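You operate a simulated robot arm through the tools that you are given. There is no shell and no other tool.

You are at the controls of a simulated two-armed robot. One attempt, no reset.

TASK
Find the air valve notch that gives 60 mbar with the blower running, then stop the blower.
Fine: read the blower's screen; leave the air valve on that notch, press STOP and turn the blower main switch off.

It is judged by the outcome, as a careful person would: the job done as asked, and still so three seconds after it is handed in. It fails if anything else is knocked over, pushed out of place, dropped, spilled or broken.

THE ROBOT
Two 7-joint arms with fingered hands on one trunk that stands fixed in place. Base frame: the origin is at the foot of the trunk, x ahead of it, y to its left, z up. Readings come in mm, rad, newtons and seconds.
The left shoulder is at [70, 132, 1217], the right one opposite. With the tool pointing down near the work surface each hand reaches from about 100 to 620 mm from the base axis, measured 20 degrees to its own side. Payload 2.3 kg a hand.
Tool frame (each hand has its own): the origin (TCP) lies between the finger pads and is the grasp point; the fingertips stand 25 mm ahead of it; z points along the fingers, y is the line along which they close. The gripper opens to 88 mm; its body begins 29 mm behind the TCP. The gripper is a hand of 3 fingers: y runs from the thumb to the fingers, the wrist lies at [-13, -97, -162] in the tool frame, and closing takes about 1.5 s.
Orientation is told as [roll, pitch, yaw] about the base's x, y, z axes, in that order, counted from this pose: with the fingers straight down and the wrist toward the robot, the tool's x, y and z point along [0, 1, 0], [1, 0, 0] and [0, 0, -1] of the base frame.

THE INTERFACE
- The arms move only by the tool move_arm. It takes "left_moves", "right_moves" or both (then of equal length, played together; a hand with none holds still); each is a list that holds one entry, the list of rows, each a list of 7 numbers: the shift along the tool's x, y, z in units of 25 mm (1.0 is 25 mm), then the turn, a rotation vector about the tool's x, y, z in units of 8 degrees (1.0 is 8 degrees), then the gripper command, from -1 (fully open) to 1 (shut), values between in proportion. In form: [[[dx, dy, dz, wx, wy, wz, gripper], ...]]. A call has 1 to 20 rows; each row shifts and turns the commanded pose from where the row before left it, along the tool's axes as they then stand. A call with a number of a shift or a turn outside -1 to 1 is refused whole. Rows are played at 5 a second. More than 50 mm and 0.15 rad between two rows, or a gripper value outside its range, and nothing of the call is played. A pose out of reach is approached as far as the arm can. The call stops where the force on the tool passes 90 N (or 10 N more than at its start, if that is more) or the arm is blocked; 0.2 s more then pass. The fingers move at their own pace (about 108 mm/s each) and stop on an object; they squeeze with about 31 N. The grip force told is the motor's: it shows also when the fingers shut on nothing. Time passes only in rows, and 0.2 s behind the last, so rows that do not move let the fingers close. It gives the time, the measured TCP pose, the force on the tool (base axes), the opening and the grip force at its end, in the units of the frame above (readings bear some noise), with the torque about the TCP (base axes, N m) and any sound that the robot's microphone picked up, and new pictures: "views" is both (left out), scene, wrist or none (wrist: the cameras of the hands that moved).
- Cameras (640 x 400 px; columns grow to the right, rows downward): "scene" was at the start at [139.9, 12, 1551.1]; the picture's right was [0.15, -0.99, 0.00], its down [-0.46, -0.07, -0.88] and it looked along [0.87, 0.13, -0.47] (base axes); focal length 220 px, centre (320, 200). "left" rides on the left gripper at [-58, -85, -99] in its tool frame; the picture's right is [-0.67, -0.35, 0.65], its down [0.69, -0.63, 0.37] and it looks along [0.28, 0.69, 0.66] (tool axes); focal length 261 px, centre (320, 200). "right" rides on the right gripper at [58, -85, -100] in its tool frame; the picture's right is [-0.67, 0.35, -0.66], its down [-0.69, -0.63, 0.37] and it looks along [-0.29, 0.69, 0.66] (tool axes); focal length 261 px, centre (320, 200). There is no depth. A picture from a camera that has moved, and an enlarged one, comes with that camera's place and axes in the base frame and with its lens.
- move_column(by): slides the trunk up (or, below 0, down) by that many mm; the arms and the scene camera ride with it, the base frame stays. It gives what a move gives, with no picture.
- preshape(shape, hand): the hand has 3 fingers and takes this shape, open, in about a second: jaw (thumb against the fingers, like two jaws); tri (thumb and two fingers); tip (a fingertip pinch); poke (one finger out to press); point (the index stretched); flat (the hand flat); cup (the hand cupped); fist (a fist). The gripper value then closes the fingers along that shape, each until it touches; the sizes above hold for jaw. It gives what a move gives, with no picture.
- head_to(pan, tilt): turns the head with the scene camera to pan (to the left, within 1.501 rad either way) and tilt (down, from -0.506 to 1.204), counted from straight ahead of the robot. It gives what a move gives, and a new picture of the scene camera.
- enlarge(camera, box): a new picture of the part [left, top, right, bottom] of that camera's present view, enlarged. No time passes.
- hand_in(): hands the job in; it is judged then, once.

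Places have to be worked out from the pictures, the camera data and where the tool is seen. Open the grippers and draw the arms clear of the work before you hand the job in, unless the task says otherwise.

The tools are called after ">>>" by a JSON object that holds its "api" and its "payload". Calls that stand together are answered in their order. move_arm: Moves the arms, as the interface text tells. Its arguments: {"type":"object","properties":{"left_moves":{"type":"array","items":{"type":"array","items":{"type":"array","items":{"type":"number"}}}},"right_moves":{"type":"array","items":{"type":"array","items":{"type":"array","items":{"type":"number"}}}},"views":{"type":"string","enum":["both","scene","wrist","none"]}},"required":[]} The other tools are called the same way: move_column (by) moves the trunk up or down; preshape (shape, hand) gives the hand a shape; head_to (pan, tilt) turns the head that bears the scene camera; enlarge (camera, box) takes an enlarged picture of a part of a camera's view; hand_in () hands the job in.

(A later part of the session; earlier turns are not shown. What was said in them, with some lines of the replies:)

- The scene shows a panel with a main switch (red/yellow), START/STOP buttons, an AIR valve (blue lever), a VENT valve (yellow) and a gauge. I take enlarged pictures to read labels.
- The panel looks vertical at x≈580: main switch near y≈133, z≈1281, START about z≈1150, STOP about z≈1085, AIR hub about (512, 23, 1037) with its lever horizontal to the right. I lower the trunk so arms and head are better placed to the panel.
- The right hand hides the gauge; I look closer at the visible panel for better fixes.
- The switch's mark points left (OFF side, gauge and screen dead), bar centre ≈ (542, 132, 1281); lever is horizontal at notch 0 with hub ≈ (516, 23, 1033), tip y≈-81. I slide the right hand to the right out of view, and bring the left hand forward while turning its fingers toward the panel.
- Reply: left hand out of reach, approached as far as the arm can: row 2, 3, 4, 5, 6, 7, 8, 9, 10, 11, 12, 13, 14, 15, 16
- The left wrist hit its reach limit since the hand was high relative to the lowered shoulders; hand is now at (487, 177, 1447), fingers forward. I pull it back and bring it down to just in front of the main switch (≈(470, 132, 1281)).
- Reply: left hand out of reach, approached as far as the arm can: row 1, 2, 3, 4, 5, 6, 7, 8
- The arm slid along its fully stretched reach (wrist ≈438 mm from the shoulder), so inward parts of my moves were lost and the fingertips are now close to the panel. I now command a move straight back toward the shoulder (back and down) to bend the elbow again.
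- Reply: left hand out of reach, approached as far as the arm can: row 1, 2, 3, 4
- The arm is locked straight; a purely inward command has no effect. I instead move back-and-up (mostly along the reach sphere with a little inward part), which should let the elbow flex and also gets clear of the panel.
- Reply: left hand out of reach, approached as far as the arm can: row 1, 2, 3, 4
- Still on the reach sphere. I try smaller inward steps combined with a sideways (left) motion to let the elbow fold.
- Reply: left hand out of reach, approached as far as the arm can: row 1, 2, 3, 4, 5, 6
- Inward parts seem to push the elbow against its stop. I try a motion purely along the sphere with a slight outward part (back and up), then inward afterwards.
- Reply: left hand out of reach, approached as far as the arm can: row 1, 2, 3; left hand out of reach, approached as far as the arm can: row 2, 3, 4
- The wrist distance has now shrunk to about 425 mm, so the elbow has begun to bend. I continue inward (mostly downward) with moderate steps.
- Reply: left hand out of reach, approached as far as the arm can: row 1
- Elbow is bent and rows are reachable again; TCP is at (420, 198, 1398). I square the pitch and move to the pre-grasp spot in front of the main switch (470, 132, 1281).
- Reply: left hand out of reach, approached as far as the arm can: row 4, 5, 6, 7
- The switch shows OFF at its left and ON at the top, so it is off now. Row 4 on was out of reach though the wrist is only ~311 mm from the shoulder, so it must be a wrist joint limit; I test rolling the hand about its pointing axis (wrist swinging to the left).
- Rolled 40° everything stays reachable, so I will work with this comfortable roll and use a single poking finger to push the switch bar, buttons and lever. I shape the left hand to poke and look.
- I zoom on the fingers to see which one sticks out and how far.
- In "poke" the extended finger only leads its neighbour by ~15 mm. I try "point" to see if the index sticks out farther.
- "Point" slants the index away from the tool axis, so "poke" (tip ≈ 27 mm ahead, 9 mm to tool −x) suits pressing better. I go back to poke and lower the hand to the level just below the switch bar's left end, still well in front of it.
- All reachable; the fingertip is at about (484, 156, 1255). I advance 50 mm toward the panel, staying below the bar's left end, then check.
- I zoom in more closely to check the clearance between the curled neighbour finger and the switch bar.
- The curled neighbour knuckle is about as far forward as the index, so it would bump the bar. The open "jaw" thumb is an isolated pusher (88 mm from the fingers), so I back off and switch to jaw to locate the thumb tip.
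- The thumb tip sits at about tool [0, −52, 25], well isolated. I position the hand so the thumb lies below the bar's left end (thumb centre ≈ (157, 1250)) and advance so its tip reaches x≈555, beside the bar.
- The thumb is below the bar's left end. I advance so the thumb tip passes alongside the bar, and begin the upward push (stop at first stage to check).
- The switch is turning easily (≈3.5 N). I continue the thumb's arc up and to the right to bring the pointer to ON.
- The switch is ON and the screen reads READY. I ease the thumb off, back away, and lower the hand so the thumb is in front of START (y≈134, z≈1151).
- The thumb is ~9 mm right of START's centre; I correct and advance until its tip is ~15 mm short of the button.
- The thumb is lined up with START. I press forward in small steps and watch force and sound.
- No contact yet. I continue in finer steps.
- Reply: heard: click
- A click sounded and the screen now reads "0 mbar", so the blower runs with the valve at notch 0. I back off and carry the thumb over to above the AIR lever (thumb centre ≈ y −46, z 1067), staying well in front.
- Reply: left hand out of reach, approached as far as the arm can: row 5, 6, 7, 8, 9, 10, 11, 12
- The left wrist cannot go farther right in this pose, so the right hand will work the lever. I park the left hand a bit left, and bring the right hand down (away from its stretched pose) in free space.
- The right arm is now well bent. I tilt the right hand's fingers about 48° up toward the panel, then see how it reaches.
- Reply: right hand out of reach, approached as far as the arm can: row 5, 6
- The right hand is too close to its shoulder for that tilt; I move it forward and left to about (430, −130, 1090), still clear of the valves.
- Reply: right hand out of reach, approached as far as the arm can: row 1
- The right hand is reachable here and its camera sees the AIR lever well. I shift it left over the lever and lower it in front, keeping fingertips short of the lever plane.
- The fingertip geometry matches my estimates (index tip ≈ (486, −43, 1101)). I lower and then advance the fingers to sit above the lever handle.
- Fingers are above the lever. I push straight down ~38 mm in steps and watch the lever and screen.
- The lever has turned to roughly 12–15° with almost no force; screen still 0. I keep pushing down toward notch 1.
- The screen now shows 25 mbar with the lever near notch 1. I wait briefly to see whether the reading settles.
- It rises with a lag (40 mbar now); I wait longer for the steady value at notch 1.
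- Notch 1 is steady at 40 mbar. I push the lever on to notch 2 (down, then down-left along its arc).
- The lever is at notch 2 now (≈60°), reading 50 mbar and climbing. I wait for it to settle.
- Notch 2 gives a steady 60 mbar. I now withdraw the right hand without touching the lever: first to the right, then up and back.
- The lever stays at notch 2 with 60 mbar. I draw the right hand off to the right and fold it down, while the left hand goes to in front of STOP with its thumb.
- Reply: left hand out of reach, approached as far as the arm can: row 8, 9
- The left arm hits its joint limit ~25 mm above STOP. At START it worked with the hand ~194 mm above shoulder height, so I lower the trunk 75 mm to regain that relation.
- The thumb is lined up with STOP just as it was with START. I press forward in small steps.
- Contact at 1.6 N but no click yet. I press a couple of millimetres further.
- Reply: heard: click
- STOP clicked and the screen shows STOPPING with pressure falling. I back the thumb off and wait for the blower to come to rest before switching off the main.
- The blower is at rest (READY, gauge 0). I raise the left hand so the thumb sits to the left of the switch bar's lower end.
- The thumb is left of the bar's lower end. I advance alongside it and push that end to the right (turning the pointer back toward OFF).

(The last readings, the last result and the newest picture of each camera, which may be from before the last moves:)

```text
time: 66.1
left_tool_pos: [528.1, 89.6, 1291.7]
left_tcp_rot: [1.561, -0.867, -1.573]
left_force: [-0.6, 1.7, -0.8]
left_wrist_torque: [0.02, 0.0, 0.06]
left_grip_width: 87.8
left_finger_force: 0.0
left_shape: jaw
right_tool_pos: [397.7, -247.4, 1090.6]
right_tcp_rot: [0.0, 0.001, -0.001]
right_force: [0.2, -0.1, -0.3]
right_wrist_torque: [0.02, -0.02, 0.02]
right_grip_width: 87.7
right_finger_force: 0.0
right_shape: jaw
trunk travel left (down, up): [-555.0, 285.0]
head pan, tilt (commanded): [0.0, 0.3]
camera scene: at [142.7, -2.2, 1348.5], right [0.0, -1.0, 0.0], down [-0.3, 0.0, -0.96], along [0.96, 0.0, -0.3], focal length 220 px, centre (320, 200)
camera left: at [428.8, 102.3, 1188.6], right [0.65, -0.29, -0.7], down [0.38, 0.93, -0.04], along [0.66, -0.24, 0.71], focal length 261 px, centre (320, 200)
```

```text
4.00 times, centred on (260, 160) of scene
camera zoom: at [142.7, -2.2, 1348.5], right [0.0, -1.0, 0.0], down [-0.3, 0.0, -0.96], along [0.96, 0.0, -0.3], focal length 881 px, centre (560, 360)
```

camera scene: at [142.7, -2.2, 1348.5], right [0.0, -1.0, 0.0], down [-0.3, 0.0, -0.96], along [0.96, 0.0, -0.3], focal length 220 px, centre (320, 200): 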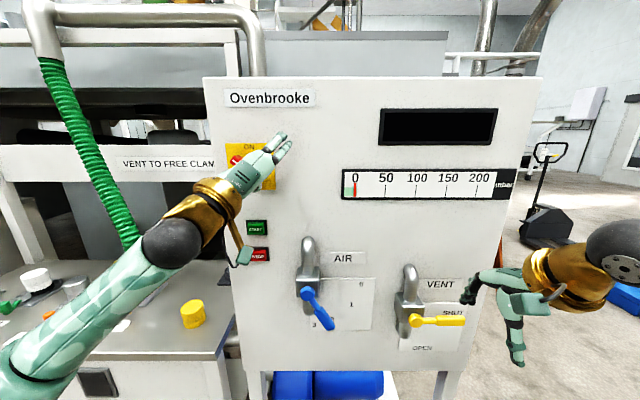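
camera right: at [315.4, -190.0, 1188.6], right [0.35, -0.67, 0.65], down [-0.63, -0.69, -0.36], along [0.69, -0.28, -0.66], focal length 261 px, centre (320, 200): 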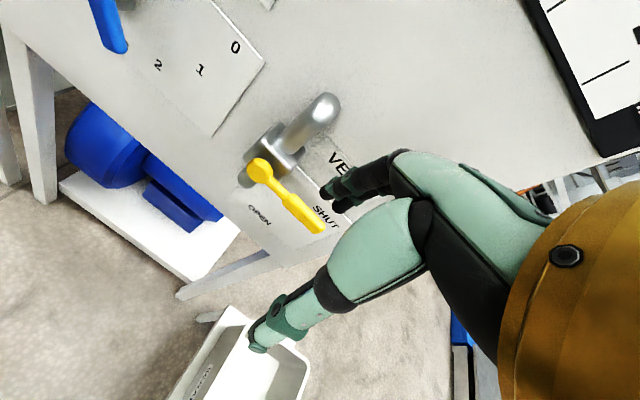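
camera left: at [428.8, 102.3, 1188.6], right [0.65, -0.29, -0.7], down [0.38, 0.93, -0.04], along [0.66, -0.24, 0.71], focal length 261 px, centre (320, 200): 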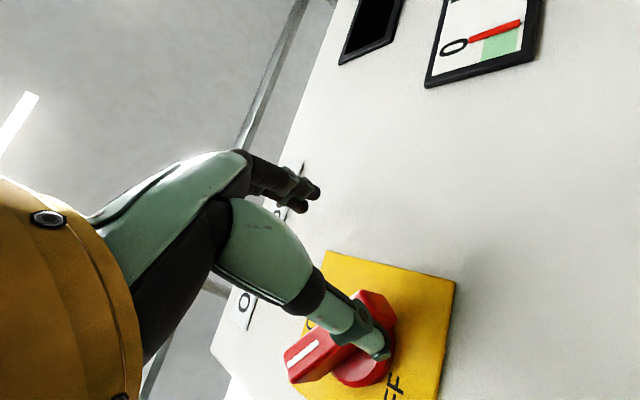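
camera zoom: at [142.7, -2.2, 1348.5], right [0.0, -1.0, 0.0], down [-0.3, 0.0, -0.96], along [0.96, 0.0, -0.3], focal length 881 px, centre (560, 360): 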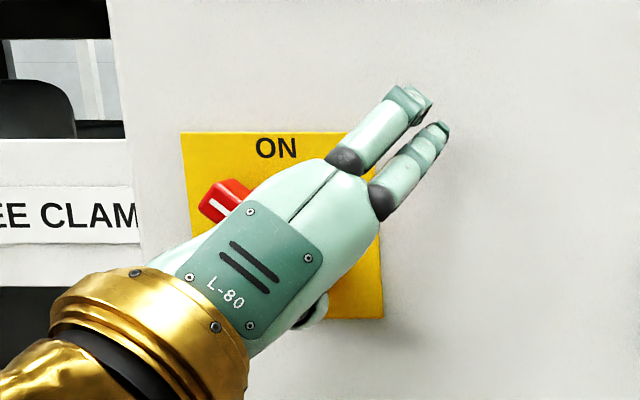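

The bar is past halfway and the screen has gone dark. I continue the arc to bring the pointer fully to OFF.

>>> {"api": "move_arm", "payload": {"left_moves": [[[-0.08, 0.17, 0, 0, 0, 0, -1], [-0.09, 0.3, 0, 0, 0, 0, -1], [-0.01, 0.32, 0, 0, 0, 0, -1], [0.03, 0.14, 0, 0, 0, 0, -1]]], "views": "both"}}

>>> {"api": "enlarge", "payload": {"camera": "left", "box": [220, 140, 460, 400]}}

>>> {"api": "enlarge", "payload": {"camera": "scene", "box": [180, 110, 340, 210]}}

```text
time: 67.1
left_tool_pos: [529.6, 75.0, 1306.8]
left_tcp_rot: [1.559, -0.868, -1.568]
left_force: [-1.2, -0.2, -1.9]
left_wrist_torque: [-0.06, 0.04, 0.03]
left_grip_width: 87.6
left_finger_force: 0.1
left_shape: jaw
right_tool_pos: [398.8, -247.4, 1090.5]
right_tcp_rot: [-0.001, 0.001, -0.001]
right_force: [-0.4, 0.2, -0.2]
right_wrist_torque: [0.0, 0.03, 0.01]
right_grip_width: 87.8
right_finger_force: 0.0
right_shape: jaw
trunk travel left (down, up): [-555.0, 285.0]
head pan, tilt (commanded): [0.0, 0.3]
camera scene: at [143.6, -1.2, 1348.4], right [0.0, -1.0, 0.0], down [-0.3, 0.0, -0.96], along [0.96, 0.0, -0.3], focal length 220 px, centre (320, 200)
camera left: at [429.5, 86.1, 1203.6], right [0.65, -0.29, -0.7], down [0.37, 0.93, -0.04], along [0.66, -0.24, 0.71], focal length 261 px, centre (320, 200)
```

scene: 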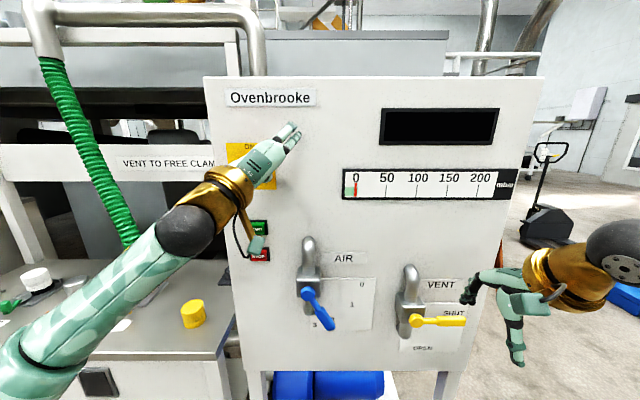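
left: 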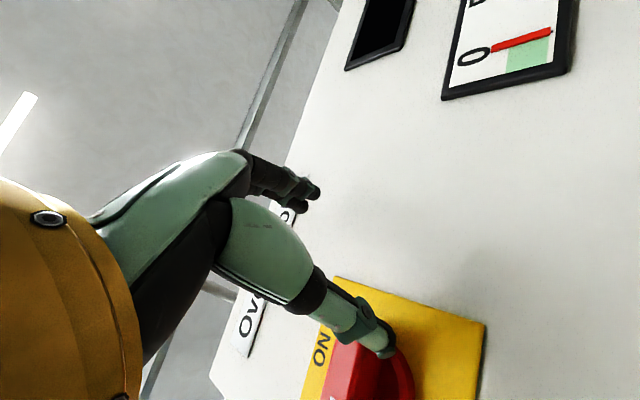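

```text
1.54 times, centred on (340, 270) of left
camera zoom: at [429.5, 86.1, 1203.6], right [0.65, -0.29, -0.7], down [0.37, 0.93, -0.04], along [0.66, -0.24, 0.71], focal length 401 px, centre (289, 92)
```

zoom: 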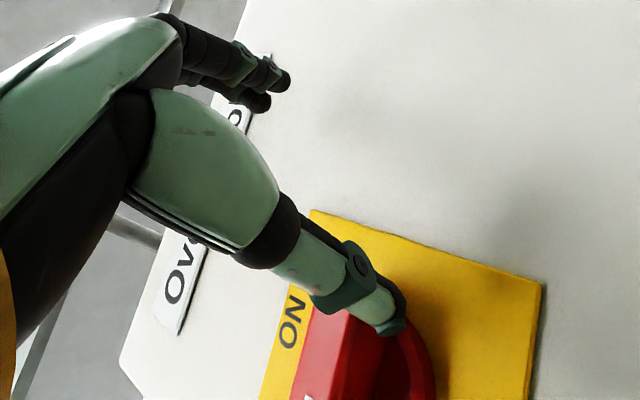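

```text
4.00 times, centred on (260, 160) of scene
camera zoom: at [143.6, -1.2, 1348.4], right [0.0, -1.0, 0.0], down [-0.3, 0.0, -0.96], along [0.96, 0.0, -0.3], focal length 881 px, centre (560, 360)
```

zoom: 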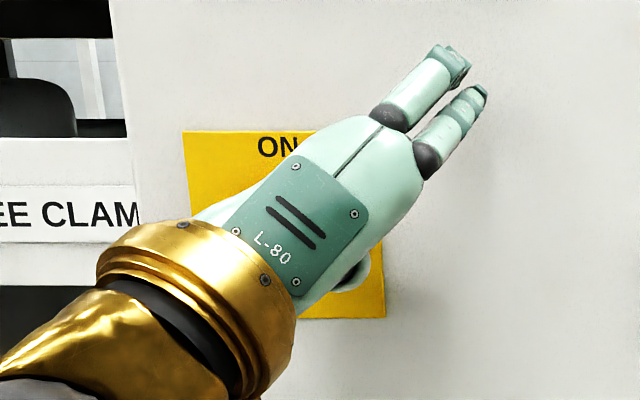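

The bar looks near horizontal. I ease the thumb off downward, back away, and then move left to uncover the switch.

>>> {"api": "move_arm", "payload": {"left_moves": [[[-0.15, -0.18, 0, 0, 0, 0, -1], [0, 0, -1, 0, 0, 0, -1], [0, 0, -0.8, 0, 0, 0, -1], [0.6, -0.5, -0.5, 0, 0, 0, -1], [0.7, -0.6, 0, 0, 0, 0, -1], [0.7, -0.6, 0, 0, 0, 0, -1], [0.7, -0.6, 0, 0, 0, 0, -1]]], "views": "both"}}

>>> {"api": "enlarge", "payload": {"camera": "scene", "box": [180, 110, 340, 210]}}

>>> {"api": "enlarge", "payload": {"camera": "left", "box": [300, 120, 540, 320]}}

```text
time: 68.7
left_tool_pos: [470.8, 163.5, 1301.1]
left_tcp_rot: [1.56, -0.868, -1.57]
left_force: [0.5, 0.1, -0.4]
left_wrist_torque: [0.02, -0.02, 0.04]
left_grip_width: 87.8
left_finger_force: 0.1
left_shape: jaw
right_tool_pos: [398.5, -246.5, 1090.3]
right_tcp_rot: [0.0, 0.001, 0.0]
right_force: [-0.4, 1.0, -0.1]
right_wrist_torque: [-0.03, 0.0, -0.01]
right_grip_width: 87.8
right_finger_force: 0.0
right_shape: jaw
trunk travel left (down, up): [-555.0, 285.0]
head pan, tilt (commanded): [0.0, 0.3]
camera scene: at [142.7, -0.6, 1348.5], right [0.0, -1.0, 0.0], down [-0.3, 0.0, -0.96], along [0.96, 0.0, -0.3], focal length 220 px, centre (320, 200)
camera left: at [371.5, 176.0, 1198.5], right [0.65, -0.29, -0.7], down [0.37, 0.93, -0.04], along [0.66, -0.24, 0.71], focal length 261 px, centre (320, 200)
```

scene: 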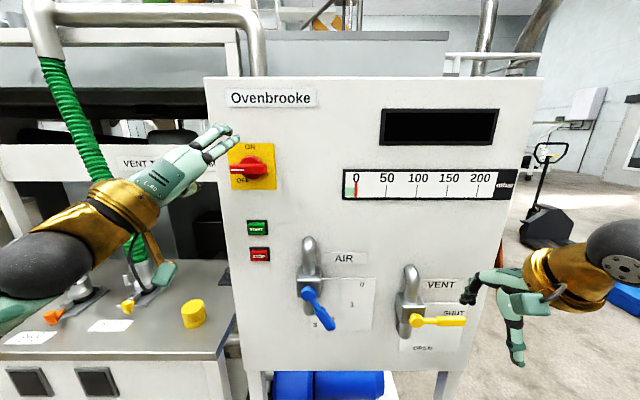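
left: 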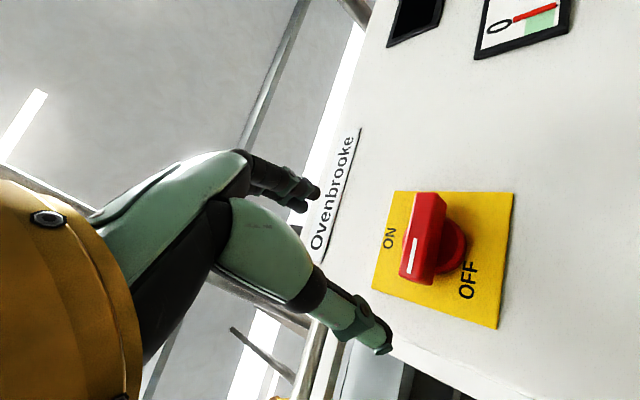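

```text
4.00 times, centred on (260, 160) of scene
camera zoom: at [142.7, -0.6, 1348.5], right [0.0, -1.0, 0.0], down [-0.3, 0.0, -0.96], along [0.96, 0.0, -0.3], focal length 881 px, centre (560, 360)
```

zoom: 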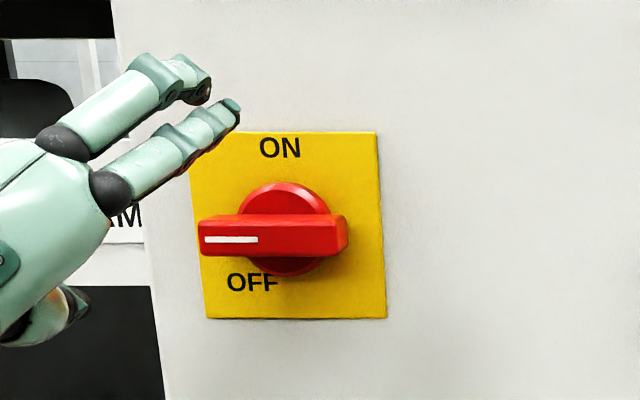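

```text
2.00 times, centred on (420, 220) of left
camera zoom: at [371.5, 176.0, 1198.5], right [0.65, -0.29, -0.7], down [0.37, 0.93, -0.04], along [0.66, -0.24, 0.71], focal length 521 px, centre (120, 160)
```

zoom: 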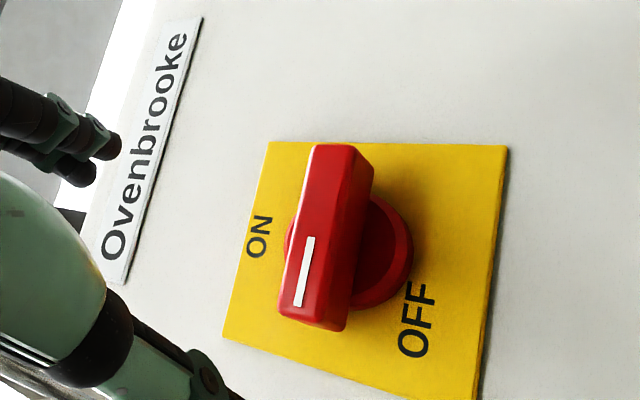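

Main switch is back at OFF and the screen is dark. I draw the left hand further back and verify the air lever notch.

>>> {"api": "move_arm", "payload": {"left_moves": [[[0.3, -0.2, -0.8, 0, 0, 0, -1], [0.3, -0.2, -0.8, 0, 0, 0, -1], [0.3, -0.2, -0.4, 0, 0, 0, -1]]], "right_moves": [[[-0.5, -0.6, 0, 0, 0, 0, -1], [-0.5, -0.6, 0, 0, 0, 0, -1], [-0.5, -0.6, 0, 0, 0, 0, -1]]], "views": "both"}}

>>> {"api": "enlarge", "payload": {"camera": "scene", "box": [280, 220, 440, 360]}}

>>> {"api": "enlarge", "payload": {"camera": "scene", "box": [380, 240, 500, 360]}}

```text
time: 69.5
left_tool_pos: [421.9, 191.1, 1306.6]
left_tcp_rot: [1.56, -0.867, -1.572]
left_force: [-0.7, 0.6, -1.0]
left_wrist_torque: [0.02, -0.01, 0.0]
left_grip_width: 87.7
left_finger_force: 0.1
left_shape: jaw
right_tool_pos: [353.4, -284.4, 1090.0]
right_tcp_rot: [0.0, 0.0, 0.001]
right_force: [0.0, -0.1, -0.4]
right_wrist_torque: [-0.01, 0.0, 0.03]
right_grip_width: 87.9
right_finger_force: 0.0
right_shape: jaw
trunk travel left (down, up): [-555.0, 285.0]
head pan, tilt (commanded): [0.0, 0.3]
camera scene: at [142.3, -2.0, 1348.6], right [0.0, -1.0, 0.0], down [-0.3, 0.0, -0.96], along [0.96, 0.0, -0.3], focal length 220 px, centre (320, 200)
camera right: at [268.8, -228.6, 1188.5], right [0.35, -0.67, 0.66], down [-0.63, -0.69, -0.37], along [0.69, -0.29, -0.66], focal length 261 px, centre (320, 200)
camera left: at [321.3, 201.6, 1202.5], right [0.65, -0.29, -0.7], down [0.37, 0.93, -0.04], along [0.66, -0.24, 0.71], focal length 261 px, centre (320, 200)
```

scene: 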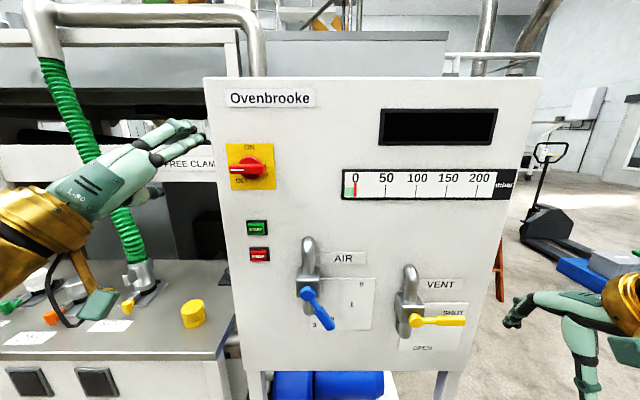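
right: 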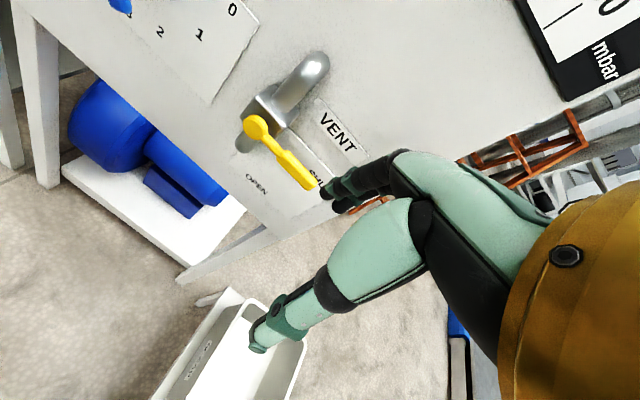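
left: 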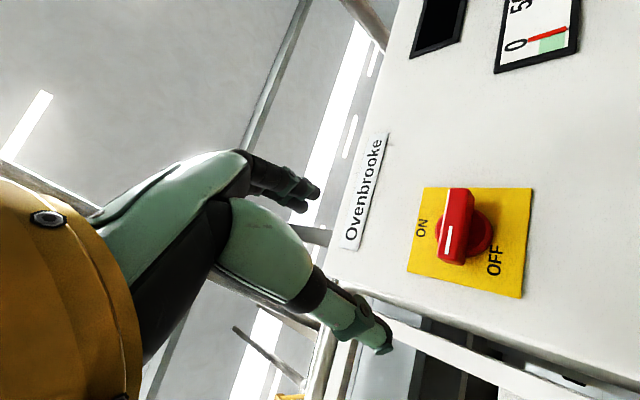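

```text
2.86 times, centred on (360, 290) of scene
camera zoom: at [142.3, -2.0, 1348.6], right [0.0, -1.0, 0.0], down [-0.3, 0.0, -0.96], along [0.96, 0.0, -0.3], focal length 630 px, centre (206, -57)
```

zoom: 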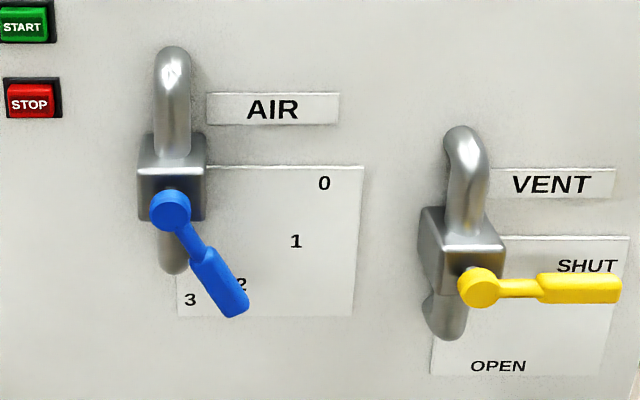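

```text
3.33 times, centred on (440, 300) of scene
camera zoom: at [142.3, -2.0, 1348.6], right [0.0, -1.0, 0.0], down [-0.3, 0.0, -0.96], along [0.96, 0.0, -0.3], focal length 734 px, centre (-80, -133)
```

zoom: 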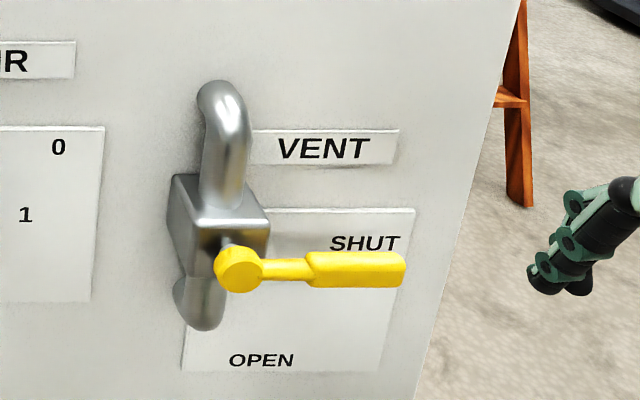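

Everything is as wanted: the air lever sits on notch 2 (which gave a steady 60 mbar), the vent is untouched at SHUT, and the blower is stopped with the main switch at OFF and the screen dark. Both hands are open and clear, so I hand in.

>>> {"api": "hand_in", "payload": {}}

```text
The job is handed in.
```

The air valve is on notch 2, which gave a steady 60 mbar with the blower running. The blower is stopped and its main switch is off.

- **Finding the notch:** I switched the main on and pressed START. The screen read 0 mbar at notch 0, held at 40 mbar on notch 1 and settled at 60 mbar on notch 2. I did not try notch 3. The reading was still 60 mbar after the hand left the lever.
- **Stopping:** STOP clicked, the screen went to STOPPING, then READY with the gauge at 0. I then turned the main switch to OFF and the screen went dark.
- **Everything else:** The vent valve is still at SHUT, and I saw nothing knocked over or moved. Both hands are open and clear of the panel.

The job is handed in; I have not seen the judgement.
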